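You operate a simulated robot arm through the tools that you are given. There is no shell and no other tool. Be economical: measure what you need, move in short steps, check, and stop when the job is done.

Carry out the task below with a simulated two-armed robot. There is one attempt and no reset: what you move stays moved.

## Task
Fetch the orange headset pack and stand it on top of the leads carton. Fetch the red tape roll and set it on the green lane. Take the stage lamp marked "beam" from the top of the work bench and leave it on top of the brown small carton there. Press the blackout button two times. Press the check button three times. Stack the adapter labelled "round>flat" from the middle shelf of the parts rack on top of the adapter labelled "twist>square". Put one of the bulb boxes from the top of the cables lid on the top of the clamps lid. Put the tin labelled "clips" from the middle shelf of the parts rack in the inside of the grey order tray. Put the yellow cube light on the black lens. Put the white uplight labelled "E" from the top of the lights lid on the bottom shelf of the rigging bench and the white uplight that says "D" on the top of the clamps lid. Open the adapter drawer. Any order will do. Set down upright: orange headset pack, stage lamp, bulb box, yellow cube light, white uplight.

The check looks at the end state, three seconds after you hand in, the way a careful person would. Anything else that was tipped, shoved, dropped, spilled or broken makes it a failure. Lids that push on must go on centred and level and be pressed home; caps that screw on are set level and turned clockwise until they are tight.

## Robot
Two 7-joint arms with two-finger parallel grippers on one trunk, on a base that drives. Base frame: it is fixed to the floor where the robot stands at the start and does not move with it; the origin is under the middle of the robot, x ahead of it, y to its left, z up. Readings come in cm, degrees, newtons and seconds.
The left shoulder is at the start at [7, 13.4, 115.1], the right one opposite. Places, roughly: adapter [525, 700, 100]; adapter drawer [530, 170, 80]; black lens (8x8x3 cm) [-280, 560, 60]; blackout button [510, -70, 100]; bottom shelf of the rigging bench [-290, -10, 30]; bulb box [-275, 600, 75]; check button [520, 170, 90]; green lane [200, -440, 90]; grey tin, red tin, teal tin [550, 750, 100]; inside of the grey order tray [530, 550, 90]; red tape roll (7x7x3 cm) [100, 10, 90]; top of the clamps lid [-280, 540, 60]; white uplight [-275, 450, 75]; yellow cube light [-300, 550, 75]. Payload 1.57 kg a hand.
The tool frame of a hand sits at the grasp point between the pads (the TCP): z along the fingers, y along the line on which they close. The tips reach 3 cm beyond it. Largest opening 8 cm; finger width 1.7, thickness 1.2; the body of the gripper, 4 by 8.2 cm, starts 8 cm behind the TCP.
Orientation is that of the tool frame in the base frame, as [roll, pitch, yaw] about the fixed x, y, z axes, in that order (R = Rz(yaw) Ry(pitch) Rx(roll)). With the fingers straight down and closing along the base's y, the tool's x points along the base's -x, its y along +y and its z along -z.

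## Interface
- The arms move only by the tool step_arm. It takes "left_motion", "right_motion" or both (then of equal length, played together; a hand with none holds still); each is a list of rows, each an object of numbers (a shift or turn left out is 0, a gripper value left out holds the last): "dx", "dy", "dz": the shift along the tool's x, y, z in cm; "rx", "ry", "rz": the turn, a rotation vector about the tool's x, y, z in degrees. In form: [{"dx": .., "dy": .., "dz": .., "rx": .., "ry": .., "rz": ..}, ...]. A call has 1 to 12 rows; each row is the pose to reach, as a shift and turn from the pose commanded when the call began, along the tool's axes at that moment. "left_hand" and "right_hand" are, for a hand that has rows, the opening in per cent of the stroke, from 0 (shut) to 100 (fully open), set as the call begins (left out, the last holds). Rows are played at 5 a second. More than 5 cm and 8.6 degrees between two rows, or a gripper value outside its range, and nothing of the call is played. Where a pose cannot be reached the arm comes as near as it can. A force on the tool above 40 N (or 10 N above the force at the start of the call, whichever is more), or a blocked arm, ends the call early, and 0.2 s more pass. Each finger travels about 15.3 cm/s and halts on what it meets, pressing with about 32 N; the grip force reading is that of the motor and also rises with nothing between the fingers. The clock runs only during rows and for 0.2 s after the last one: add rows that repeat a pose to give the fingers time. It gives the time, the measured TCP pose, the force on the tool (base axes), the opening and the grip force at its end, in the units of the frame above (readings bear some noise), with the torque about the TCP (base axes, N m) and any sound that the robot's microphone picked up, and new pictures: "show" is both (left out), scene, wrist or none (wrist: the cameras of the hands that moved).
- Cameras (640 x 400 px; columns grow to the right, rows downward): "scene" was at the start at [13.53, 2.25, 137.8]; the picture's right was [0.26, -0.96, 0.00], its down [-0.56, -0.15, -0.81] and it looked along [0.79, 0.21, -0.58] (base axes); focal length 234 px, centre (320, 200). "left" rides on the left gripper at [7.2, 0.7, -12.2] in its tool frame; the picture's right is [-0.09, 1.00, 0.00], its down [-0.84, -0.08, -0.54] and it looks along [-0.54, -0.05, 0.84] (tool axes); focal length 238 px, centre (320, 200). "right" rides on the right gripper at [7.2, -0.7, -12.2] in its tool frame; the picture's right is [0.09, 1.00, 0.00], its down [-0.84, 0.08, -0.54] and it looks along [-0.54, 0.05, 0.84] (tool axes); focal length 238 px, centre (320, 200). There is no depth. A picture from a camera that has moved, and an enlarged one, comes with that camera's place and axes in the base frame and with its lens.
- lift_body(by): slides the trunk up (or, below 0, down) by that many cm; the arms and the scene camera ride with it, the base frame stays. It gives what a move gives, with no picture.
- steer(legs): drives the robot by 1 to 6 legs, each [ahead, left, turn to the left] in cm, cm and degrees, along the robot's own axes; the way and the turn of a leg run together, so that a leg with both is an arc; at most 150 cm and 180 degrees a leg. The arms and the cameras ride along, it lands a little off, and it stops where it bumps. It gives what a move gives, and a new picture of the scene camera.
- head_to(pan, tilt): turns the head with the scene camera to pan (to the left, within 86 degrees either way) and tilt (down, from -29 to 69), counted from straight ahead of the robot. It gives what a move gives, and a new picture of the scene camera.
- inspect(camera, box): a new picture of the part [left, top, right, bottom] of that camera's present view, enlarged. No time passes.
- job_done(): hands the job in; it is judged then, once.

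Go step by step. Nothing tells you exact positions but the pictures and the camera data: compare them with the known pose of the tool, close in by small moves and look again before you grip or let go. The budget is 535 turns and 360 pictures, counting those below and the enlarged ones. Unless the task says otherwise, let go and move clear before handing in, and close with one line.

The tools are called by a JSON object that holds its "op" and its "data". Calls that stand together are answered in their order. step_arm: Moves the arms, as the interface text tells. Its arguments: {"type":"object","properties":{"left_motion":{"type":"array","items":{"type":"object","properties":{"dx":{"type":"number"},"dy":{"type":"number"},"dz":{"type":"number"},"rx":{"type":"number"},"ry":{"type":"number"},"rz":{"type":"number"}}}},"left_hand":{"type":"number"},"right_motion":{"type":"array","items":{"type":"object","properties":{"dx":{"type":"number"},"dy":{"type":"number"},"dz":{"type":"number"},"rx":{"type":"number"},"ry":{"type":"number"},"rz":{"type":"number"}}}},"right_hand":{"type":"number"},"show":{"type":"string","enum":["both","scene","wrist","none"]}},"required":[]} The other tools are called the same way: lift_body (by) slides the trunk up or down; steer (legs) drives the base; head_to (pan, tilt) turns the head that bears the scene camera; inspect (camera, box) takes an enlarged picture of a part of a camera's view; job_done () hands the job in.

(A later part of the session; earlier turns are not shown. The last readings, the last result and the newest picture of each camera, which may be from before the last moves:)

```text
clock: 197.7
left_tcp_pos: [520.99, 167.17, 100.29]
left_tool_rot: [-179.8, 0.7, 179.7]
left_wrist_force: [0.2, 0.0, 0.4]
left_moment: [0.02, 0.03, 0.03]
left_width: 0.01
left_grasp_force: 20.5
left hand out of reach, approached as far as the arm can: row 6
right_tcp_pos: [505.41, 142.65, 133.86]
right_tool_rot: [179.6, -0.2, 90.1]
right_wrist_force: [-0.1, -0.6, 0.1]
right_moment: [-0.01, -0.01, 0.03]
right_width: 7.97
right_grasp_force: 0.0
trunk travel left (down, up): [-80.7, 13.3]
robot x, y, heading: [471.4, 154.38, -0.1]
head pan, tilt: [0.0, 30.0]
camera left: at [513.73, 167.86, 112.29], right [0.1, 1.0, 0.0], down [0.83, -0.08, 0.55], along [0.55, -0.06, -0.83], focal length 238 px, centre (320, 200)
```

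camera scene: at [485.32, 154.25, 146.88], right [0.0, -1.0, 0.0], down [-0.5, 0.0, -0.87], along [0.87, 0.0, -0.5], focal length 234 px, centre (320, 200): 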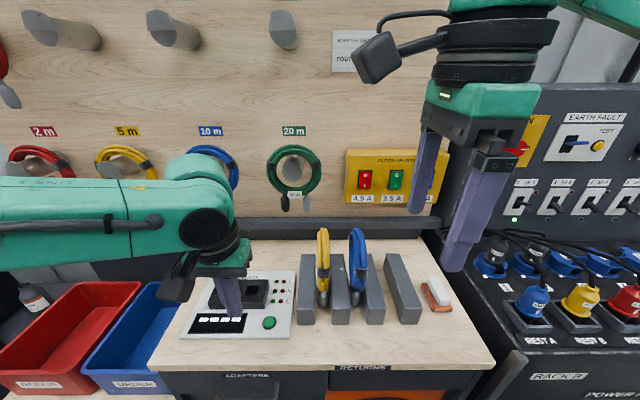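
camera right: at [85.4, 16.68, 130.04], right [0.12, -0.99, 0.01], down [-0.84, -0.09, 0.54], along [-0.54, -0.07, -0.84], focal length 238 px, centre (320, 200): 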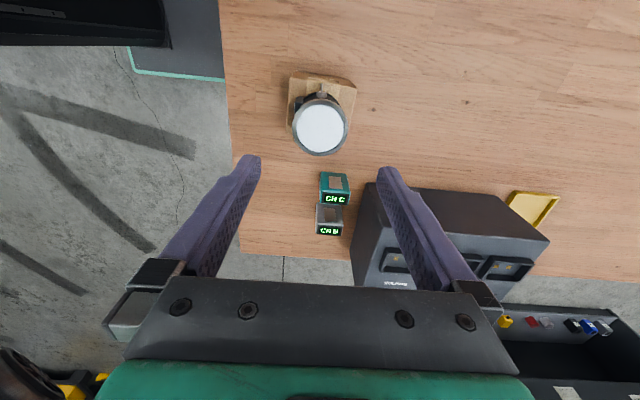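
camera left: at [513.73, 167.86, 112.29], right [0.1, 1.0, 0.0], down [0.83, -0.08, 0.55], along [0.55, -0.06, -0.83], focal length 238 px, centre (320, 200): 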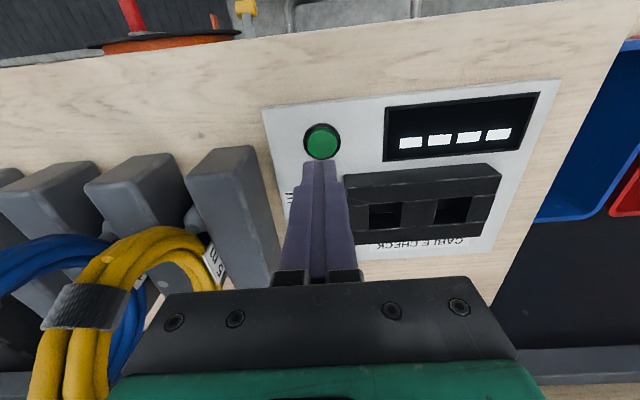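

{"op": "step_arm", "data": {"left_motion": [{"dx": 2, "dz": -3}, {"dx": 5, "dz": -4}], "show": "none"}}

{"op": "steer", "data": {"legs": [[7, 0, 0]]}}

{"op": "step_arm", "data": {"left_motion": [{"dz": 2}, {"dz": 5}, {"dz": 8}], "show": "wrist"}}

```text
clock: 198.3
left_tcp_pos: [515.42, 167.56, 104.23]
left_tool_rot: [-179.9, 0.7, 179.7]
left_wrist_force: [-0.3, -0.1, 0.2]
left_moment: [-0.01, -0.02, 0.01]
left_width: 0.0
left_grasp_force: 20.9
right_tcp_pos: [505.25, 142.59, 134.05]
right_tool_rot: [179.4, -0.3, 90.1]
right_wrist_force: [-0.1, 0.0, -0.5]
right_moment: [-0.04, -0.04, -0.02]
right_width: 8.03
right_grasp_force: 0.0
trunk travel left (down, up): [-80.7, 13.3]
robot x, y, heading: [471.56, 154.64, -0.3]
head pan, tilt: [0.0, 30.0]
```

```text
clock: 199.3
left_tcp_pos: [521.76, 167.49, 104.45]
left_tool_rot: [-179.9, 1.0, 179.7]
left_wrist_force: [-1.4, 0.1, 0.7]
left_moment: [0.04, -0.05, 0.0]
left_width: 0.0
left_grasp_force: 21.8
right_tcp_pos: [511.3, 142.59, 134.15]
right_tool_rot: [179.1, -0.2, 90.1]
right_wrist_force: [-0.5, -0.1, 0.9]
right_moment: [-0.01, -0.03, -0.02]
right_width: 8.01
right_grasp_force: 0.1
trunk travel left (down, up): [-80.7, 13.3]
robot x, y, heading: [478.2, 154.17, -0.3]
head pan, tilt: [0.0, 30.0]
camera scene: at [491.39, 154.23, 146.94], right [0.0, -1.0, 0.0], down [-0.49, 0.0, -0.87], along [0.87, 0.0, -0.49], focal length 234 px, centre (320, 200)
```

scene: 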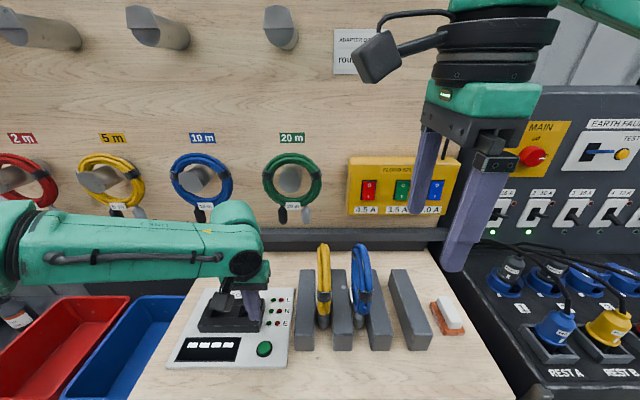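

```text
clock: 200.1
left_tcp_pos: [522.53, 167.39, 95.93]
left_tool_rot: [-179.8, 0.6, 179.8]
left_wrist_force: [-0.2, 0.2, -0.4]
left_moment: [-0.03, 0.03, -0.04]
left_width: 0.0
left_grasp_force: 21.7
right_tcp_pos: [512.24, 142.57, 133.91]
right_tool_rot: [179.6, -0.2, 90.1]
right_wrist_force: [-0.6, 0.6, -0.1]
right_moment: [0.01, 0.02, 0.0]
right_width: 8.01
right_grasp_force: 0.1
trunk travel left (down, up): [-80.7, 13.3]
robot x, y, heading: [478.16, 154.3, -0.4]
head pan, tilt: [0.0, 30.0]
camera left: at [515.24, 168.1, 107.97], right [0.1, 1.0, 0.0], down [0.83, -0.08, 0.55], along [0.55, -0.05, -0.83], focal length 238 px, centre (320, 200)
```

left: 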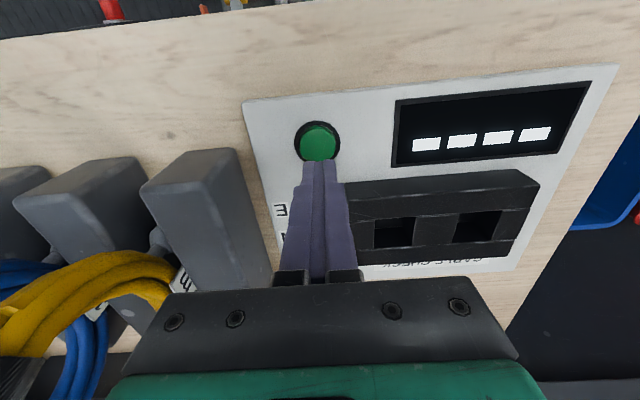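

{"op": "step_arm", "data": {"left_motion": [{"dx": 0.9, "dz": 1.0}, {"dx": 0.9, "dz": 2.0}, {"dx": 0.9, "dz": 2.4}, {"dx": 0.9, "dz": 2.7}, {"dx": 0.9, "dz": 3.0}, {"dx": 0.9, "dz": 3.3}], "show": "none"}}

```text
clock: 201.5
left_tcp_pos: [521.59, 167.4, 92.83]
left_tool_rot: [-179.9, 0.8, 179.8]
left_wrist_force: [0.3, -0.9, 1.8]
left_moment: [-0.02, -0.02, 0.01]
left_width: 0.0
left_grasp_force: 21.4
right_tcp_pos: [512.08, 142.49, 133.96]
right_tool_rot: [179.5, -0.1, 90.1]
right_wrist_force: [0.1, -0.7, -0.3]
right_moment: [0.0, -0.01, 0.01]
right_width: 7.99
right_grasp_force: 0.2
trunk travel left (down, up): [-80.7, 13.3]
robot x, y, heading: [478.11, 154.49, -0.3]
head pan, tilt: [0.0, 30.0]
heard: click
```

One click. Two more.

{"op": "step_arm", "data": {"left_motion": [{"dz": -1}, {"dz": -2}, {"dz": -2}], "show": "none"}}

{"op": "step_arm", "data": {"left_motion": [{"dz": 1}, {"dz": 1.5}, {"dz": 1.8}, {"dz": 2.1}, {"dz": 2.3}], "show": "wrist"}}

```text
clock: 202.3
left_tcp_pos: [521.65, 167.45, 94.79]
left_tool_rot: [-179.8, 0.8, 179.7]
left_wrist_force: [0.1, 0.7, -0.4]
left_moment: [0.02, 0.02, -0.02]
left_width: 0.0
left_grasp_force: 20.9
right_tcp_pos: [512.12, 142.57, 133.89]
right_tool_rot: [179.5, -0.2, 90.1]
right_wrist_force: [-0.2, -0.6, -0.2]
right_moment: [-0.01, -0.01, -0.02]
right_width: 7.97
right_grasp_force: 0.1
trunk travel left (down, up): [-80.7, 13.3]
robot x, y, heading: [478.13, 154.23, -0.0]
head pan, tilt: [0.0, 30.0]
```

```text
clock: 203.5
left_tcp_pos: [521.45, 167.45, 92.61]
left_tool_rot: [-179.9, 0.8, 179.7]
left_wrist_force: [-0.8, 0.6, 4.2]
left_moment: [0.03, 0.09, -0.01]
left_width: 0.02
left_grasp_force: 21.4
right_tcp_pos: [511.97, 142.65, 133.94]
right_tool_rot: [179.4, -0.2, 90.1]
right_wrist_force: [-0.3, 1.1, -0.8]
right_moment: [0.0, -0.01, 0.02]
right_width: 8.0
right_grasp_force: 0.1
trunk travel left (down, up): [-80.7, 13.3]
robot x, y, heading: [478.44, 154.67, -0.4]
head pan, tilt: [0.0, 30.0]
heard: click
camera left: at [514.21, 168.14, 104.63], right [0.1, 1.0, 0.0], down [0.83, -0.08, 0.55], along [0.55, -0.05, -0.83], focal length 238 px, centre (320, 200)
```

left: 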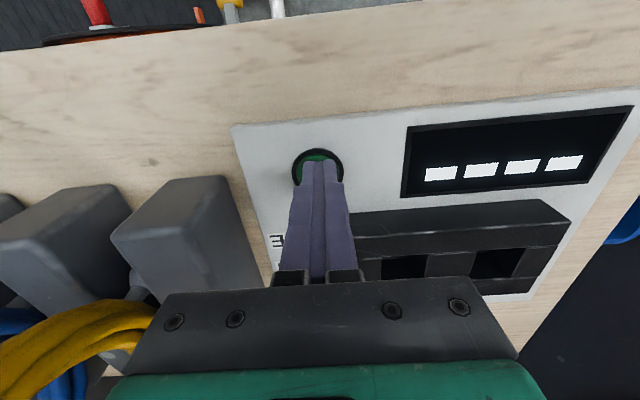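

{"op": "step_arm", "data": {"left_motion": [{"dz": -1}, {"dz": -2}, {"dz": -2}], "show": "none"}}

{"op": "step_arm", "data": {"left_motion": [{"dz": 1}, {"dz": 1.5}, {"dz": 1.8}, {"dz": 2.1}, {"dz": 2.2}], "show": "none"}}

{"op": "step_arm", "data": {"left_motion": [{"dz": -3}, {"dx": 2, "dz": -7}, {"dx": 5, "dz": -11}, {"dx": 8, "dz": -15}, {"dx": 12, "dz": -17}], "left_hand": 0, "show": "both"}}

```text
clock: 204.3
left_tcp_pos: [521.55, 167.71, 94.65]
left_tool_rot: [-179.9, 0.8, 179.8]
left_wrist_force: [0.3, -0.2, 0.1]
left_moment: [0.01, 0.01, -0.02]
left_width: 0.0
left_grasp_force: 21.3
right_tcp_pos: [512.07, 142.52, 134.0]
right_tool_rot: [179.5, -0.2, 90.1]
right_wrist_force: [0.1, 1.1, 0.6]
right_moment: [0.02, 0.0, 0.04]
right_width: 7.99
right_grasp_force: 0.0
trunk travel left (down, up): [-80.7, 13.3]
robot x, y, heading: [478.06, 153.85, -0.4]
head pan, tilt: [0.0, 30.0]
```

```text
clock: 205.5
left_tcp_pos: [521.52, 167.66, 92.38]
left_tool_rot: [-179.9, 0.9, 179.7]
left_wrist_force: [0.8, 1.9, 13.1]
left_moment: [0.09, 0.02, 0.02]
left_width: 0.0
left_grasp_force: 21.5
right_tcp_pos: [511.93, 142.53, 133.99]
right_tool_rot: [179.5, -0.2, 90.1]
right_wrist_force: [0.0, -1.0, 0.2]
right_moment: [0.0, 0.02, 0.02]
right_width: 8.03
right_grasp_force: 0.0
trunk travel left (down, up): [-80.7, 13.3]
robot x, y, heading: [478.12, 154.21, -0.3]
head pan, tilt: [0.0, 30.0]
heard: click
```

```text
clock: 206.7
left_tcp_pos: [510.22, 167.75, 108.36]
left_tool_rot: [-179.9, 0.7, 179.8]
left_wrist_force: [-0.6, -0.2, -0.9]
left_moment: [-0.02, -0.02, 0.04]
left_width: 0.03
left_grasp_force: 21.4
left hand out of reach, approached as far as the arm can: row 5
right_tcp_pos: [511.77, 142.44, 134.16]
right_tool_rot: [179.4, -0.4, 90.1]
right_wrist_force: [-0.1, -0.7, -0.1]
right_moment: [0.02, -0.03, 0.0]
right_width: 8.0
right_grasp_force: 0.0
trunk travel left (down, up): [-80.7, 13.3]
robot x, y, heading: [478.04, 154.5, -0.1]
head pan, tilt: [0.0, 30.0]
camera scene: at [491.96, 154.13, 146.87], right [0.0, -1.0, 0.0], down [-0.5, 0.0, -0.87], along [0.87, 0.0, -0.5], focal length 234 px, centre (320, 200)
camera left: at [502.89, 168.25, 120.46], right [0.1, 1.0, 0.0], down [0.83, -0.08, 0.55], along [0.55, -0.05, -0.83], focal length 238 px, centre (320, 200)
```

scene: 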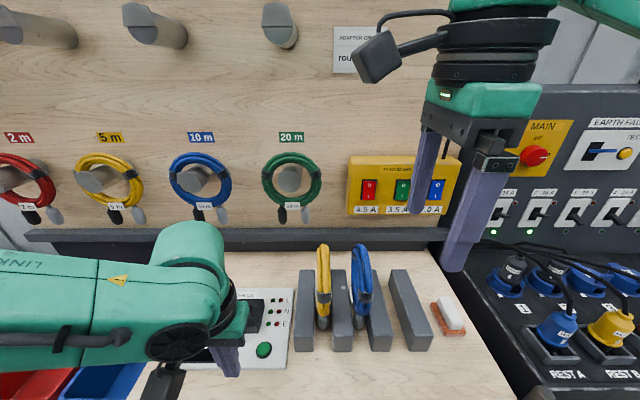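
left: 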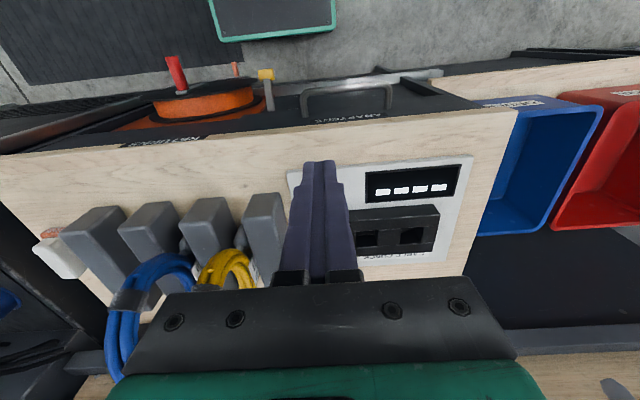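

Three clicks done. Now the drawer handle (bar ≈(508.6,171.7,81)). Back off a little and turn the left hand 90°.

{"op": "steer", "data": {"legs": [[-12, 3, 0]]}}

{"op": "step_arm", "data": {"left_motion": [{"rz": -8.2}, {"rz": -16.4}, {"rz": -24.6}, {"rz": -32.8}, {"rz": -41}, {"rz": -49.2}, {"rz": -57.4}, {"rz": -65.6}, {"rz": -73.8}, {"rz": -82}, {"rz": -90}], "left_hand": 32, "show": "both"}}

```text
clock: 207.9
left_tcp_pos: [498.99, 170.69, 108.26]
left_tool_rot: [-180.0, 0.7, 179.6]
left_wrist_force: [-0.5, -0.2, 0.3]
left_moment: [0.02, 0.0, 0.01]
left_width: 0.0
left_grasp_force: 21.0
right_tcp_pos: [500.5, 145.43, 133.9]
right_tool_rot: [179.6, -0.2, 89.9]
right_wrist_force: [0.0, 0.8, -1.0]
right_moment: [0.0, 0.02, -0.04]
right_width: 7.98
right_grasp_force: 0.1
trunk travel left (down, up): [-80.7, 13.3]
robot x, y, heading: [466.41, 157.24, -0.2]
head pan, tilt: [0.0, 30.0]
camera scene: at [480.85, 157.18, 146.81], right [-0.01, -1.0, 0.0], down [-0.5, 0.0, -0.86], along [0.86, 0.0, -0.5], focal length 234 px, centre (320, 200)
```

scene: 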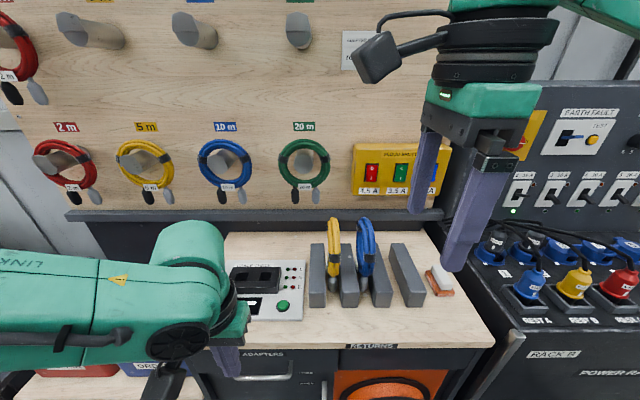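

```text
clock: 210.3
left_tcp_pos: [498.82, 170.76, 108.35]
left_tool_rot: [-179.3, -0.1, -90.2]
left_wrist_force: [0.3, 0.7, -0.2]
left_moment: [-0.01, 0.0, 0.02]
left_width: 2.55
left_grasp_force: 0.0
right_tcp_pos: [500.33, 145.54, 134.03]
right_tool_rot: [179.5, -0.3, 90.0]
right_wrist_force: [0.0, -0.7, 0.0]
right_moment: [0.0, 0.0, -0.01]
right_width: 8.01
right_grasp_force: 0.0
trunk travel left (down, up): [-80.7, 13.3]
robot x, y, heading: [466.62, 157.14, 0.0]
head pan, tilt: [0.0, 30.0]
camera scene: at [480.55, 157.26, 146.85], right [-0.01, -1.0, 0.0], down [-0.5, 0.0, -0.87], along [0.87, 0.0, -0.5], focal length 234 px, centre (320, 200)
camera left: at [498.05, 163.49, 120.56], right [-1.0, 0.1, -0.01], down [0.07, 0.84, 0.54], along [0.06, 0.54, -0.84], focal length 238 px, centre (320, 200)
```

scene: 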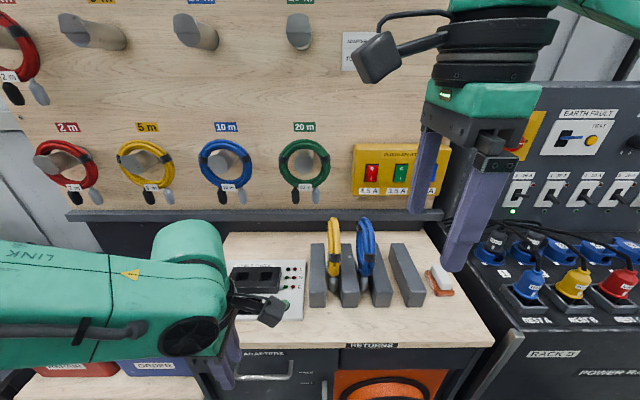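
left: 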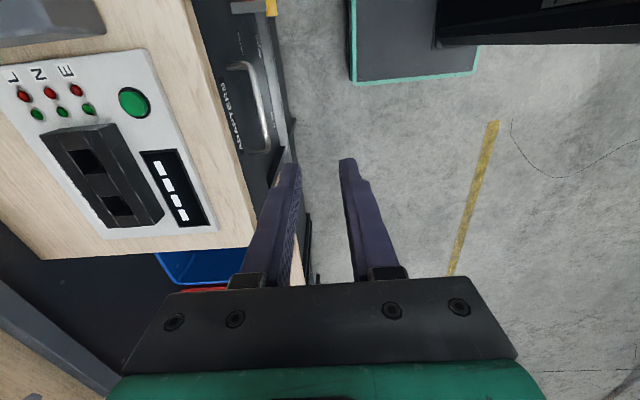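

{"op": "inspect", "data": {"camera": "left", "box": [200, 40, 320, 160]}}

```text
3.33 times, centred on (260, 100) of left
camera zoom: at [498.05, 163.49, 120.56], right [-1.0, 0.1, -0.01], down [0.07, 0.84, 0.54], along [0.06, 0.54, -0.84], focal length 794 px, centre (520, 533)
```

zoom: 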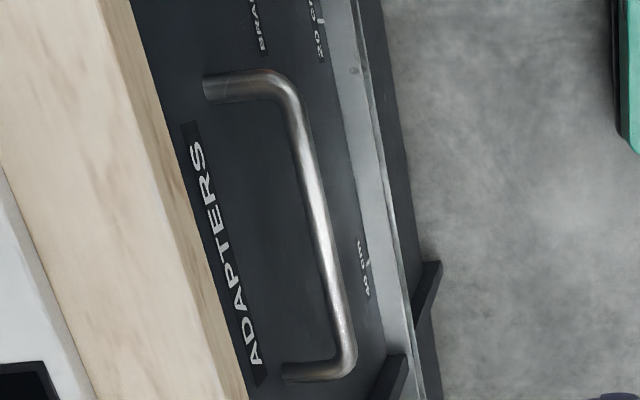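

{"op": "step_arm", "data": {"left_motion": [{"dy": -3.3, "dx": -0.4, "dz": 3}, {"dy": -6.6, "dx": -0.8, "dz": 6}, {"dy": -9.9, "dx": -0.8, "dz": 9}, {"dy": -9.9, "dx": -0.8, "dz": 13}, {"dy": -9.9, "dx": -0.8, "dz": 17}], "show": "wrist"}}

{"op": "inspect", "data": {"camera": "left", "box": [220, 60, 400, 200]}}

```text
clock: 211.5
left_tcp_pos: [509.11, 171.95, 91.71]
left_tool_rot: [-179.4, -0.1, -90.4]
left_wrist_force: [-0.1, 0.2, 0.6]
left_moment: [-0.02, 0.01, 0.01]
left_width: 2.54
left_grasp_force: 0.0
right_tcp_pos: [500.45, 145.55, 133.99]
right_tool_rot: [179.6, -0.2, 90.1]
right_wrist_force: [0.8, -0.2, -0.3]
right_moment: [0.01, 0.0, 0.02]
right_width: 8.0
right_grasp_force: 0.1
trunk travel left (down, up): [-80.7, 13.3]
robot x, y, heading: [466.29, 157.55, -0.3]
head pan, tilt: [0.0, 30.0]
camera left: at [508.27, 164.71, 103.87], right [-0.99, 0.1, -0.01], down [0.08, 0.84, 0.54], along [0.06, 0.54, -0.84], focal length 238 px, centre (320, 200)
```

left: 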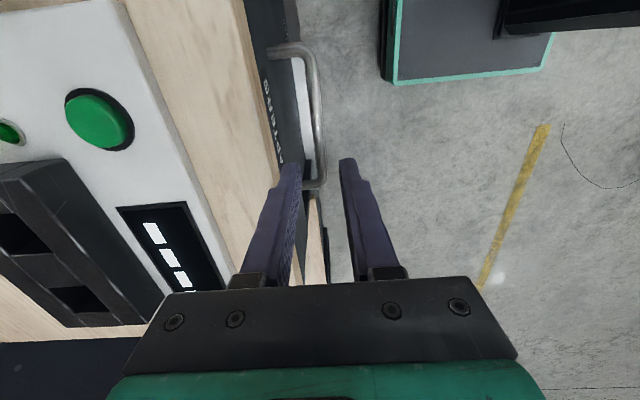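

```text
2.86 times, centred on (310, 130) of left
camera zoom: at [508.27, 164.71, 103.87], right [-0.99, 0.1, -0.01], down [0.08, 0.84, 0.54], along [0.06, 0.54, -0.84], focal length 681 px, centre (349, 400)
```

zoom: 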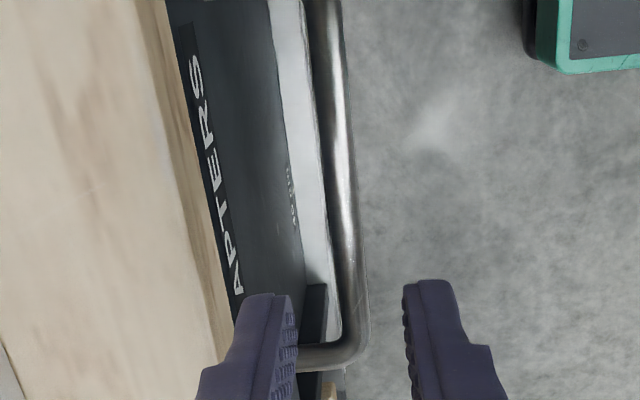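

{"op": "step_arm", "data": {"left_motion": [{"dz": 3, "dx": 0.5}, {"dz": 6, "dx": 0.5}, {"dz": 9, "dx": 0.5}, {"dz": 11, "dx": 0.5}], "show": "wrist"}}

```text
clock: 212.5
left_tcp_pos: [506.57, 174.34, 86.16]
left_tool_rot: [-179.3, -0.1, -90.4]
left_wrist_force: [0.8, -0.4, -0.4]
left_moment: [0.0, 0.02, 0.02]
left_width: 2.55
left_grasp_force: 0.0
left hand out of reach, approached as far as the arm can: row 1, 2, 3, 4
right_tcp_pos: [500.37, 145.56, 133.89]
right_tool_rot: [179.5, -0.2, 90.0]
right_wrist_force: [-0.4, 0.5, -0.6]
right_moment: [0.0, 0.01, 0.02]
right_width: 8.0
right_grasp_force: 0.1
trunk travel left (down, up): [-80.7, 13.3]
robot x, y, heading: [466.45, 157.43, -0.2]
head pan, tilt: [0.0, 30.0]
camera left: at [505.61, 166.99, 98.25], right [-1.0, 0.1, -0.01], down [0.08, 0.84, 0.54], along [0.06, 0.54, -0.84], focal length 238 px, centre (320, 200)
```

left: 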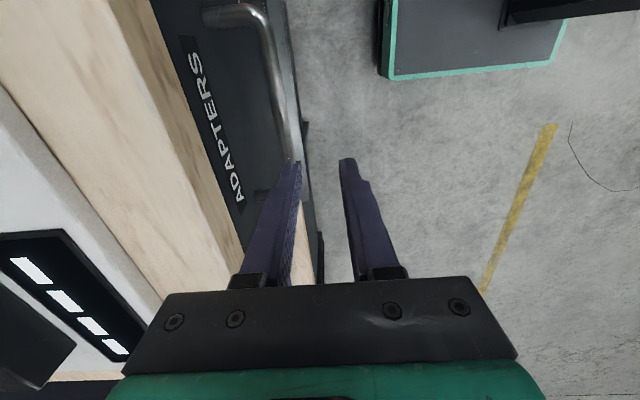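

Reach limit from high shoulders. Raise hand, lower the trunk 16, retry.

{"op": "step_arm", "data": {"left_motion": [{"dz": -4}, {"dz": -8}, {"dz": -12}, {"dz": -16}], "show": "none"}}

{"op": "lift_body", "data": {"by": -16}}

{"op": "step_arm", "data": {"left_motion": [{"dy": -1.5, "dx": 1.3, "dz": -2}, {"dy": -2.6, "dx": 2.5, "dz": -3}], "show": "wrist"}}

```text
clock: 213.5
left_tcp_pos: [505.84, 174.38, 102.48]
left_tool_rot: [-179.3, -0.1, -90.4]
left_wrist_force: [-0.5, -0.4, -0.1]
left_moment: [0.01, 0.0, 0.01]
left_width: 2.58
left_grasp_force: 0.0
right_tcp_pos: [500.29, 145.37, 133.83]
right_tool_rot: [179.5, -0.2, 90.0]
right_wrist_force: [0.4, 0.4, 0.0]
right_moment: [0.03, -0.02, 0.01]
right_width: 8.0
right_grasp_force: 0.0
trunk travel left (down, up): [-80.7, 13.3]
robot x, y, heading: [466.12, 157.56, -0.2]
head pan, tilt: [0.0, 30.0]
```

```text
clock: 215.3
left_tcp_pos: [505.98, 174.49, 86.32]
left_tool_rot: [-179.3, 0.0, -90.3]
left_wrist_force: [0.3, -0.4, 0.5]
left_moment: [0.0, 0.02, -0.01]
left_width: 2.54
left_grasp_force: 0.0
right_tcp_pos: [500.31, 145.54, 117.99]
right_tool_rot: [179.5, -0.2, 90.0]
right_wrist_force: [0.1, 0.1, -0.5]
right_moment: [-0.01, 0.0, -0.02]
right_width: 8.0
right_grasp_force: 0.0
trunk travel left (down, up): [-64.7, 29.3]
robot x, y, heading: [466.52, 157.62, -0.2]
head pan, tilt: [0.0, 30.0]
```

```text
clock: 215.9
left_tcp_pos: [508.56, 171.73, 89.4]
left_tool_rot: [-179.4, -0.1, -90.4]
left_wrist_force: [-0.2, 0.0, 0.1]
left_moment: [0.0, 0.01, 0.0]
left_width: 2.57
left_grasp_force: 0.0
right_tcp_pos: [500.42, 145.37, 117.88]
right_tool_rot: [179.5, -0.3, 90.0]
right_wrist_force: [-0.7, 1.3, 0.1]
right_moment: [-0.03, 0.01, -0.02]
right_width: 7.98
right_grasp_force: 0.1
trunk travel left (down, up): [-64.7, 29.3]
robot x, y, heading: [466.43, 157.56, -0.4]
head pan, tilt: [0.0, 30.0]
camera left: at [507.8, 164.47, 101.53], right [-1.0, 0.1, -0.01], down [0.08, 0.84, 0.54], along [0.06, 0.54, -0.84], focal length 238 px, centre (320, 200)
```

left: 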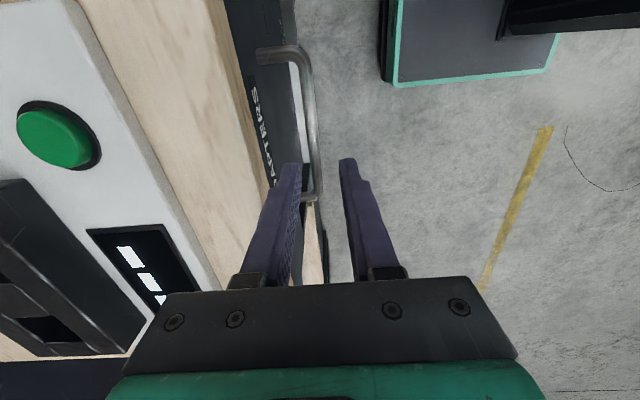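

{"op": "step_arm", "data": {"left_motion": [{"dz": 3, "dy": -0.4}, {"dz": 6, "dy": -0.4}, {"dz": 9, "dy": -0.4}], "show": "wrist"}}

```text
clock: 216.7
left_tcp_pos: [509.28, 171.89, 80.31]
left_tool_rot: [-179.5, -0.1, -90.4]
left_wrist_force: [0.2, -0.3, 0.3]
left_moment: [0.0, 0.0, 0.01]
left_width: 2.56
left_grasp_force: 0.0
right_tcp_pos: [500.36, 145.63, 117.94]
right_tool_rot: [179.6, -0.2, 89.9]
right_wrist_force: [0.1, 0.7, -0.2]
right_moment: [-0.01, 0.02, 0.03]
right_width: 7.97
right_grasp_force: 0.0
trunk travel left (down, up): [-64.7, 29.3]
robot x, y, heading: [466.6, 157.21, -0.5]
head pan, tilt: [0.0, 30.0]
camera left: at [508.45, 164.68, 92.47], right [-1.0, 0.1, -0.01], down [0.08, 0.84, 0.54], along [0.06, 0.54, -0.84], focal length 238 px, centre (320, 200)
```

left: 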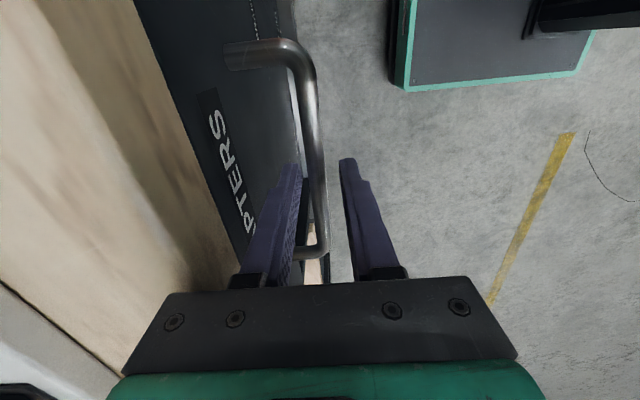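

The bar lies between the fingers. Grip and pull by driving back.

{"op": "step_arm", "data": {"left_motion": [{}, {}, {}], "left_hand": 0, "show": "none"}}

{"op": "steer", "data": {"legs": [[-15, 0, 0]]}}

{"op": "inspect", "data": {"camera": "left", "box": [0, 0, 640, 400]}}

```text
clock: 217.5
left_tcp_pos: [509.17, 171.88, 80.41]
left_tool_rot: [-179.5, 0.0, -90.4]
left_wrist_force: [2.3, -0.4, -2.9]
left_moment: [0.25, -0.04, 0.43]
left_width: 1.18
left_grasp_force: 28.3
right_tcp_pos: [500.55, 145.48, 118.04]
right_tool_rot: [179.5, -0.1, 90.0]
right_wrist_force: [0.7, 0.7, -0.4]
right_moment: [0.03, 0.01, -0.01]
right_width: 8.03
right_grasp_force: 0.1
trunk travel left (down, up): [-64.7, 29.3]
robot x, y, heading: [466.63, 157.47, -0.4]
head pan, tilt: [0.0, 30.0]
```

```text
clock: 218.9
left_tcp_pos: [494.36, 171.89, 80.32]
left_tool_rot: [-179.4, -0.1, -90.5]
left_wrist_force: [1.4, -3.0, -10.1]
left_moment: [-0.11, -0.11, 0.43]
left_width: 1.18
left_grasp_force: 29.6
right_tcp_pos: [485.45, 145.55, 118.01]
right_tool_rot: [179.6, -0.2, 89.9]
right_wrist_force: [0.8, -0.1, 0.2]
right_moment: [0.0, 0.0, -0.01]
right_width: 8.0
right_grasp_force: 0.0
trunk travel left (down, up): [-64.7, 29.3]
robot x, y, heading: [451.79, 157.5, -0.3]
head pan, tilt: [0.0, 30.0]
camera scene: at [465.71, 157.33, 130.83], right [-0.01, -1.0, 0.0], down [-0.5, 0.0, -0.87], along [0.87, -0.01, -0.5], focal length 234 px, centre (320, 200)
```

scene: 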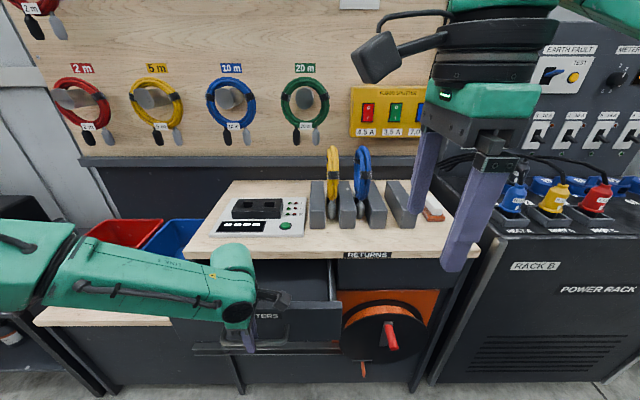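

```text
1.00 times, centred on (320, 200) of left
camera zoom: at [493.54, 164.66, 92.49], right [-0.99, 0.1, -0.01], down [0.08, 0.84, 0.54], along [0.06, 0.54, -0.84], focal length 238 px, centre (320, 200)
```

zoom: 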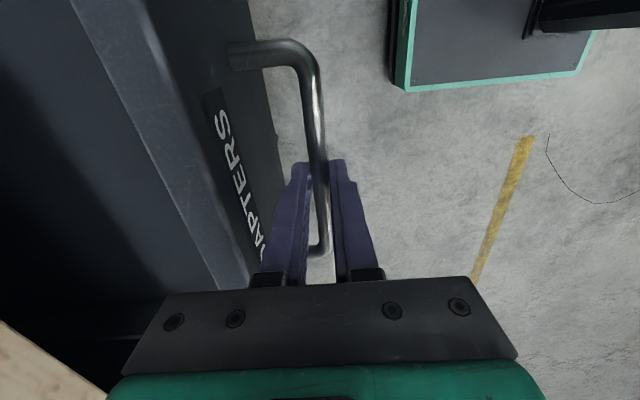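

Drawer opens. Pull further.

{"op": "steer", "data": {"legs": [[-11, 0, 0]]}}

```text
clock: 220.1
left_tcp_pos: [483.07, 171.93, 80.44]
left_tool_rot: [-179.3, -0.1, -90.4]
left_wrist_force: [1.8, -10.0, -13.9]
left_moment: [-0.52, -0.1, 0.37]
left_width: 1.19
left_grasp_force: 28.6
right_tcp_pos: [474.31, 145.59, 117.96]
right_tool_rot: [179.7, -0.3, 90.0]
right_wrist_force: [-0.5, 0.4, 0.1]
right_moment: [-0.03, -0.03, 0.03]
right_width: 8.0
right_grasp_force: 0.0
trunk travel left (down, up): [-64.7, 29.3]
robot x, y, heading: [440.15, 157.33, -0.3]
head pan, tilt: [0.0, 30.0]
camera scene: at [454.51, 157.26, 130.82], right [0.0, -1.0, 0.0], down [-0.5, 0.0, -0.86], along [0.86, 0.0, -0.5], focal length 234 px, centre (320, 200)
```

scene: 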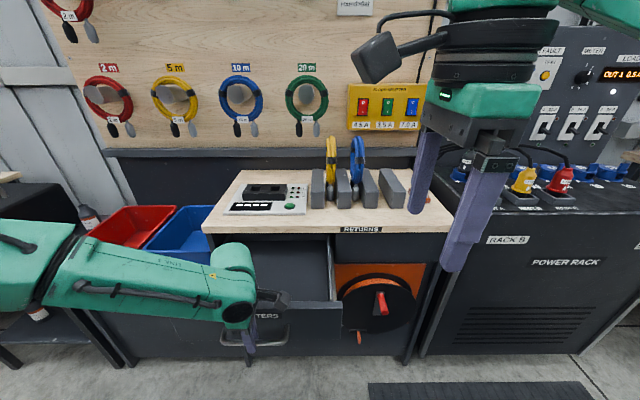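

{"op": "steer", "data": {"legs": [[-6, 0, 0]]}}

```text
clock: 221.1
left_tcp_pos: [477.15, 172.01, 80.59]
left_tool_rot: [-179.2, -0.2, -90.3]
left_wrist_force: [1.0, -7.6, -6.5]
left_moment: [-0.15, -0.13, 0.4]
left_width: 1.18
left_grasp_force: 29.3
right_tcp_pos: [468.16, 145.7, 117.96]
right_tool_rot: [179.6, -0.2, 90.0]
right_wrist_force: [-0.7, -0.4, 0.0]
right_moment: [0.01, -0.02, -0.01]
right_width: 8.02
right_grasp_force: 0.0
trunk travel left (down, up): [-64.7, 29.3]
robot x, y, heading: [434.01, 157.69, -0.0]
head pan, tilt: [0.0, 30.0]
camera scene: at [448.35, 157.32, 130.85], right [0.0, -1.0, 0.0], down [-0.5, 0.0, -0.87], along [0.87, 0.0, -0.5], focal length 234 px, centre (320, 200)
```

scene: 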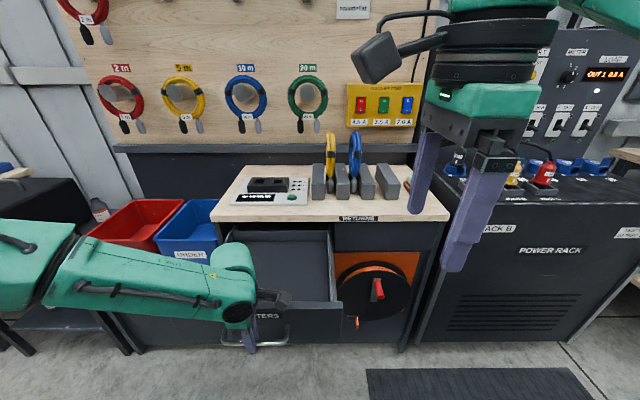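

The drawer is wide open. Release and raise.

{"op": "step_arm", "data": {"left_motion": [{}, {}, {"dz": -3}, {"dz": -7}, {"dz": -12}, {"dz": -17}, {"dz": -22}, {"dz": -27}], "left_hand": 32, "show": "both"}}

```text
clock: 222.9
left_tcp_pos: [476.19, 172.04, 107.46]
left_tool_rot: [-179.2, -0.3, -90.4]
left_wrist_force: [-0.2, -0.5, -0.9]
left_moment: [0.02, -0.03, 0.03]
left_width: 2.55
left_grasp_force: 0.0
right_tcp_pos: [468.08, 145.68, 118.05]
right_tool_rot: [179.5, -0.2, 90.1]
right_wrist_force: [0.0, 0.0, -0.3]
right_moment: [-0.01, 0.0, 0.0]
right_width: 7.99
right_grasp_force: 0.1
trunk travel left (down, up): [-64.7, 29.3]
robot x, y, heading: [433.85, 157.65, -0.2]
head pan, tilt: [0.0, 30.0]
camera scene: at [448.16, 157.47, 130.85], right [0.0, -1.0, 0.0], down [-0.5, 0.0, -0.87], along [0.87, 0.0, -0.5], focal length 234 px, centre (320, 200)
camera left: at [475.42, 164.78, 119.6], right [-0.99, 0.1, -0.01], down [0.08, 0.84, 0.54], along [0.07, 0.54, -0.84], focal length 238 px, centre (320, 200)
```

scene: 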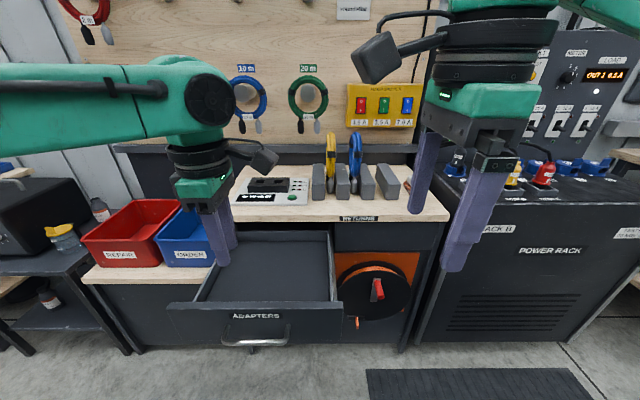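
left: 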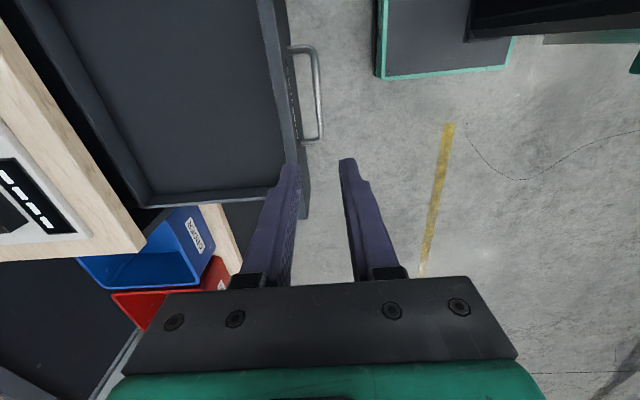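

Drawer is open. Next the parts rack; look left along the route.

{"op": "head_to", "data": {"pan": 70, "tilt": 15}}

```text
clock: 224.3
left_tcp_pos: [476.38, 172.02, 107.31]
left_tool_rot: [-179.2, -0.3, -90.3]
left_wrist_force: [-0.2, 0.1, -0.2]
left_moment: [0.0, -0.01, 0.01]
left_width: 2.54
left_grasp_force: 0.1
right_tcp_pos: [468.05, 145.72, 117.92]
right_tool_rot: [179.6, -0.2, 90.0]
right_wrist_force: [0.0, -0.1, 0.1]
right_moment: [-0.01, 0.02, -0.03]
right_width: 7.98
right_grasp_force: 0.0
trunk travel left (down, up): [-64.7, 29.3]
robot x, y, heading: [434.02, 157.42, -0.4]
head pan, tilt: [70.0, 15.0]
camera scene: at [442.45, 166.27, 133.27], right [0.94, -0.35, 0.0], down [-0.09, -0.24, -0.97], along [0.33, 0.91, -0.26], focal length 234 px, centre (320, 200)
```

scene: 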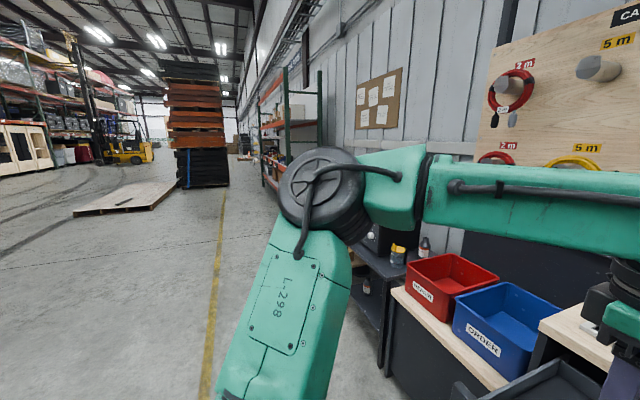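

{"op": "steer", "data": {"legs": [[-6, 0, 0], [0, 140, 0], [0, 140, 0], [0, 110, 0]]}}

{"op": "head_to", "data": {"pan": 20, "tilt": 20}}

```text
clock: 243.6
left_tcp_pos: [483.1, 558.06, 107.48]
left_tool_rot: [-179.2, -0.3, -92.4]
left_wrist_force: [0.1, 0.1, 0.2]
left_moment: [-0.01, -0.03, 0.0]
left_width: 2.55
left_grasp_force: 0.1
right_tcp_pos: [473.78, 532.21, 117.93]
right_tool_rot: [179.5, -0.2, 88.0]
right_wrist_force: [-0.1, -0.1, 0.9]
right_moment: [0.01, 0.01, 0.0]
right_width: 8.0
right_grasp_force: 0.0
trunk travel left (down, up): [-64.7, 29.3]
robot x, y, heading: [440.28, 545.3, -2.3]
head pan, tilt: [70.0, 15.0]
camera scene: at [448.96, 553.64, 133.27], right [0.93, -0.38, 0.0], down [-0.1, -0.24, -0.97], along [0.37, 0.89, -0.26], focal length 234 px, centre (320, 200)
```

scene: 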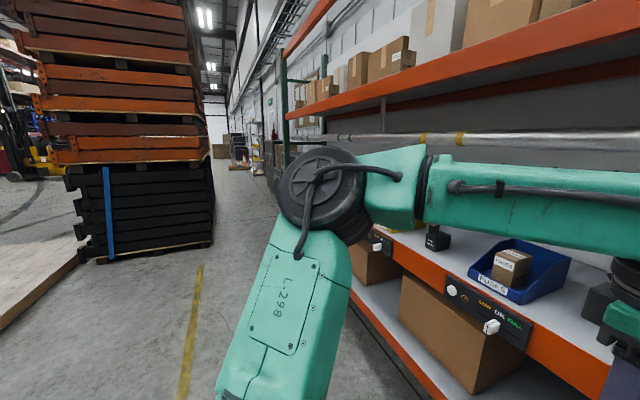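

```text
clock: 244.7
left_tcp_pos: [483.14, 558.17, 107.38]
left_tool_rot: [-179.2, -0.2, -92.4]
left_wrist_force: [0.7, -0.9, -0.2]
left_moment: [-0.04, 0.03, -0.02]
left_width: 2.55
left_grasp_force: 0.0
right_tcp_pos: [473.8, 532.19, 117.86]
right_tool_rot: [179.5, -0.2, 88.1]
right_wrist_force: [0.3, -0.3, 0.0]
right_moment: [0.01, 0.01, -0.04]
right_width: 8.0
right_grasp_force: 0.0
trunk travel left (down, up): [-64.7, 29.3]
robot x, y, heading: [440.22, 545.29, -2.0]
head pan, tilt: [20.0, 20.0]
camera scene: at [454.29, 547.87, 132.45], right [0.3, -0.95, 0.0], down [-0.33, -0.1, -0.94], along [0.9, 0.29, -0.34], focal length 234 px, centre (320, 200)
```

scene: 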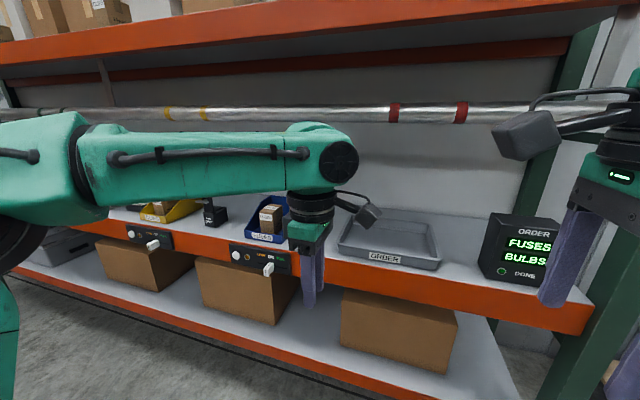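

The order tray is here on the rack's shelf. Moving on left to the adapters and tins first.

{"op": "steer", "data": {"legs": [[-15, 0, 2], [0, 130, 0], [0, 30, 0]]}}

{"op": "head_to", "data": {"pan": 0, "tilt": 25}}

```text
clock: 253.8
left_tcp_pos: [468.05, 717.67, 107.36]
left_tool_rot: [-179.1, -0.2, -90.3]
left_wrist_force: [-0.4, -0.2, 0.3]
left_moment: [0.0, -0.02, 0.01]
left_width: 2.57
left_grasp_force: 0.0
right_tcp_pos: [459.92, 691.32, 117.99]
right_tool_rot: [179.6, -0.3, 90.1]
right_wrist_force: [-0.3, -0.4, -0.6]
right_moment: [0.0, 0.0, -0.02]
right_width: 8.03
right_grasp_force: 0.1
trunk travel left (down, up): [-64.7, 29.3]
robot x, y, heading: [426.16, 703.33, -0.3]
head pan, tilt: [20.0, 20.0]
camera scene: at [439.71, 706.15, 132.46], right [0.34, -0.94, 0.0], down [-0.32, -0.12, -0.94], along [0.88, 0.32, -0.34], focal length 234 px, centre (320, 200)
```

scene: 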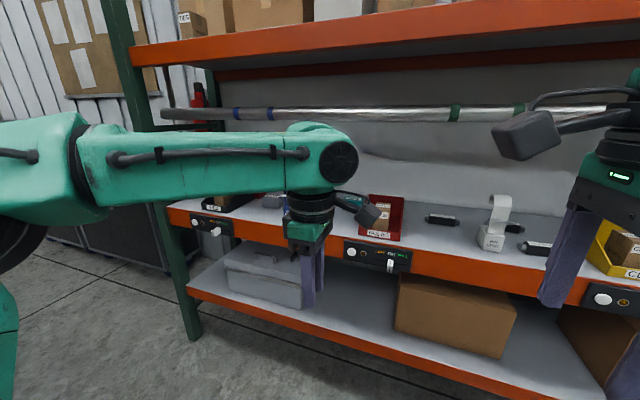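

```text
clock: 254.6
left_tcp_pos: [468.02, 717.69, 107.25]
left_tool_rot: [-179.3, -0.3, -90.3]
left_wrist_force: [-0.1, -0.2, 0.0]
left_moment: [-0.01, 0.01, 0.01]
left_width: 2.56
left_grasp_force: 0.1
right_tcp_pos: [459.77, 691.42, 117.97]
right_tool_rot: [179.5, -0.2, 90.1]
right_wrist_force: [-0.6, 0.0, 0.0]
right_moment: [0.02, 0.01, -0.01]
right_width: 8.02
right_grasp_force: 0.1
trunk travel left (down, up): [-64.7, 29.3]
robot x, y, heading: [426.18, 703.56, -0.2]
head pan, tilt: [0.0, 25.0]
camera scene: at [440.16, 703.1, 131.65], right [0.0, -1.0, 0.0], down [-0.42, 0.0, -0.91], along [0.91, 0.0, -0.42], focal length 234 px, centre (320, 200)
```

scene: 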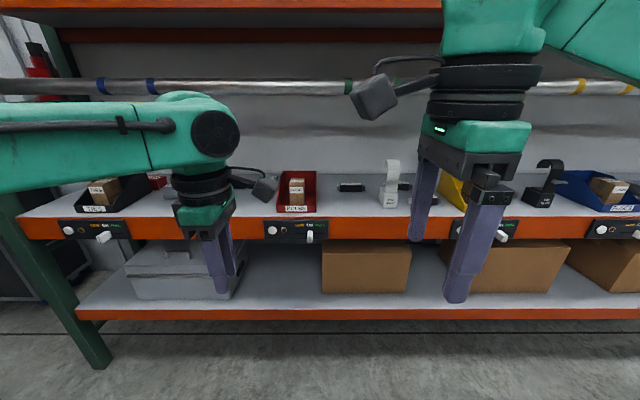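

{"op": "inspect", "data": {"camera": "scene", "box": [40, 150, 240, 260]}}

{"op": "inspect", "data": {"camera": "scene", "box": [240, 140, 460, 260]}}

```text
3.20 times, centred on (140, 205) of scene
camera zoom: at [440.16, 703.1, 131.65], right [0.0, -1.0, 0.0], down [-0.42, 0.0, -0.91], along [0.91, 0.0, -0.42], focal length 749 px, centre (896, 184)
```

zoom: 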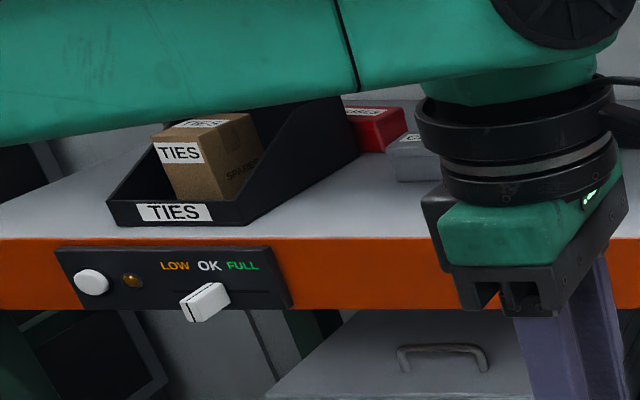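

```text
2.91 times, centred on (350, 200) of scene
camera zoom: at [440.16, 703.1, 131.65], right [0.0, -1.0, 0.0], down [-0.42, 0.0, -0.91], along [0.91, 0.0, -0.42], focal length 681 px, centre (233, 200)
```

zoom: 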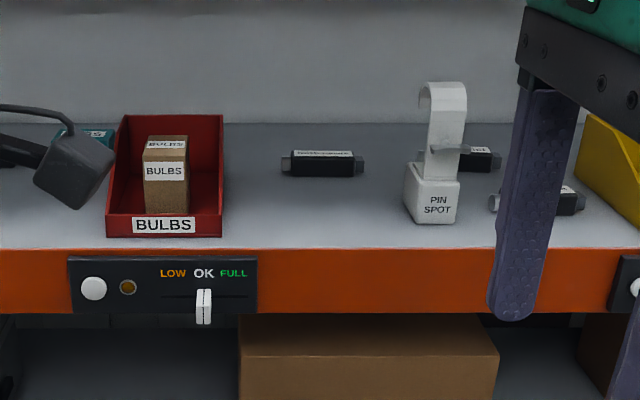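

Adapters lie in the middle, tins behind between the bins. I'll rotate the left hand back and use its camera for a closer look.

{"op": "step_arm", "data": {"left_motion": [{"rz": 8.2}, {"rz": 16.4}, {"rz": 24.6}, {"rz": 32.8}, {"rz": 41}, {"rz": 49.2}, {"rz": 57.4}, {"rz": 65.6}, {"rz": 73.8}, {"rz": 82}, {"rz": 90}], "left_hand": 100, "show": "none"}}

{"op": "steer", "data": {"legs": [[18, 28, 0]]}}

{"op": "inspect", "data": {"camera": "left", "box": [0, 0, 640, 400]}}

```text
clock: 257.0
left_tcp_pos: [468.2, 717.54, 107.46]
left_tool_rot: [-179.6, 0.9, 179.6]
left_wrist_force: [0.7, -1.1, 0.5]
left_moment: [-0.02, 0.02, 0.01]
left_width: 8.02
left_grasp_force: 0.0
right_tcp_pos: [459.8, 691.37, 117.98]
right_tool_rot: [179.5, -0.3, 90.1]
right_wrist_force: [-0.3, -0.1, -1.0]
right_moment: [0.0, -0.03, -0.03]
right_width: 8.0
right_grasp_force: 0.0
trunk travel left (down, up): [-64.7, 29.3]
robot x, y, heading: [425.8, 703.2, -0.3]
head pan, tilt: [0.0, 25.0]
```

```text
clock: 259.2
left_tcp_pos: [486.04, 745.1, 107.47]
left_tool_rot: [-179.7, 0.9, 179.7]
left_wrist_force: [-0.3, 0.2, 0.0]
left_moment: [0.0, 0.0, -0.02]
left_width: 8.01
left_grasp_force: 0.1
right_tcp_pos: [477.67, 719.05, 118.07]
right_tool_rot: [179.5, -0.3, 90.0]
right_wrist_force: [0.7, 0.1, -1.2]
right_moment: [0.0, -0.02, 0.0]
right_width: 7.96
right_grasp_force: 0.1
trunk travel left (down, up): [-64.7, 29.3]
robot x, y, heading: [444.08, 730.63, -0.2]
head pan, tilt: [0.0, 25.0]
camera scene: at [458.05, 730.83, 131.65], right [-0.01, -1.0, 0.0], down [-0.42, 0.0, -0.91], along [0.91, 0.0, -0.42], focal length 234 px, centre (320, 200)
```

scene: 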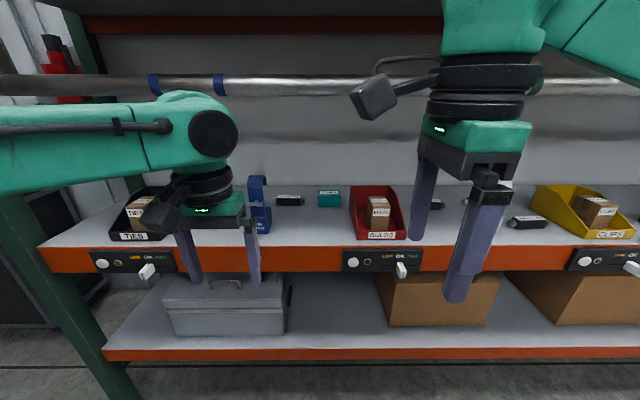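

```text
1.00 times, centred on (320, 200) of left
camera zoom: at [478.73, 745.94, 119.45], right [0.1, 0.99, 0.0], down [0.83, -0.08, 0.56], along [0.55, -0.06, -0.83], focal length 238 px, centre (320, 200)
```

zoom: 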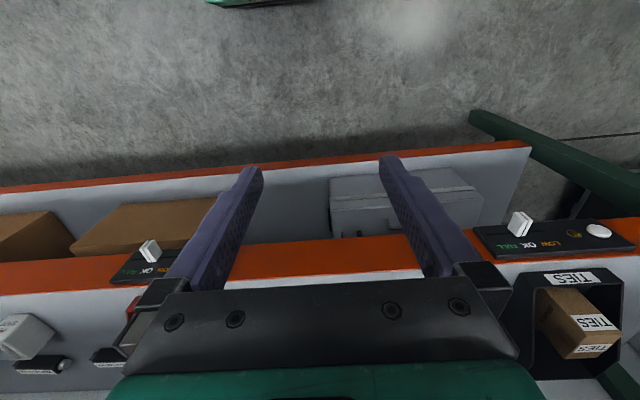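

{"op": "inspect", "data": {"camera": "scene", "box": [240, 170, 360, 245]}}

{"op": "steer", "data": {"legs": [[0, 45, 0]]}}

{"op": "inspect", "data": {"camera": "scene", "box": [240, 160, 440, 260]}}

```text
5.33 times, centred on (300, 208) of scene
camera zoom: at [458.05, 730.83, 131.65], right [-0.01, -1.0, 0.0], down [-0.42, 0.0, -0.91], along [0.91, 0.0, -0.42], focal length 1249 px, centre (427, 160)
```

zoom: 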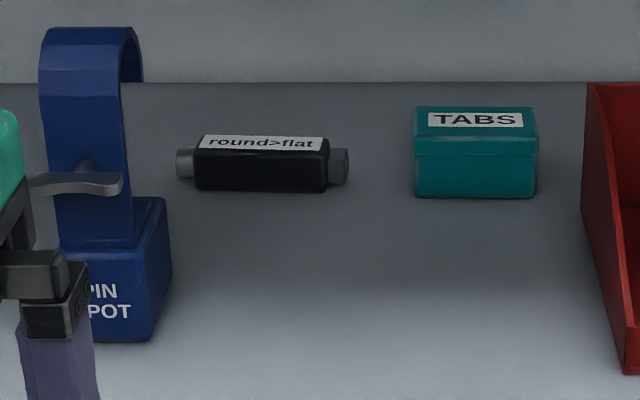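

```text
clock: 261.8
left_tcp_pos: [486.71, 788.18, 107.44]
left_tool_rot: [-179.8, 0.9, 178.9]
left_wrist_force: [0.2, -0.1, -0.2]
left_moment: [-0.01, 0.03, -0.04]
left_width: 8.0
left_grasp_force: 0.1
right_tcp_pos: [478.02, 762.1, 117.92]
right_tool_rot: [179.7, -0.3, 89.3]
right_wrist_force: [-0.2, 0.1, 0.2]
right_moment: [0.0, -0.02, 0.03]
right_width: 8.0
right_grasp_force: 0.1
trunk travel left (down, up): [-64.7, 29.3]
robot x, y, heading: [444.46, 774.65, -1.0]
head pan, tilt: [0.0, 25.0]
camera scene: at [458.6, 774.11, 131.64], right [-0.02, -1.0, 0.0], down [-0.42, 0.01, -0.91], along [0.91, -0.02, -0.42], focal length 234 px, centre (320, 200)
```

scene: 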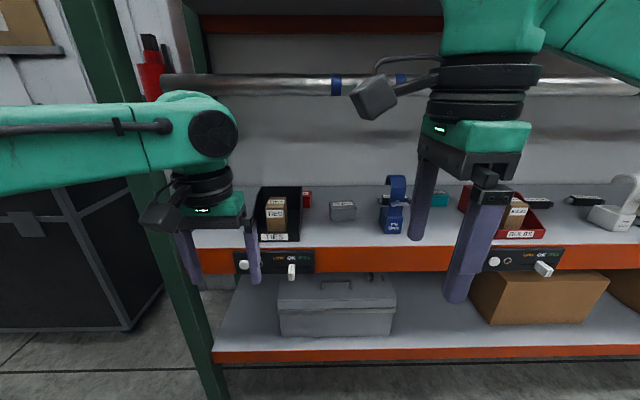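

```text
3.20 times, centred on (340, 210) of scene
camera zoom: at [458.6, 774.11, 131.64], right [-0.02, -1.0, 0.0], down [-0.42, 0.01, -0.91], along [0.91, -0.02, -0.42], focal length 749 px, centre (256, 168)
```

zoom: 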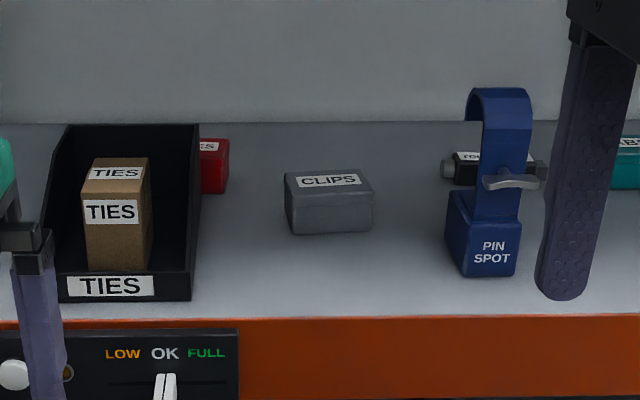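

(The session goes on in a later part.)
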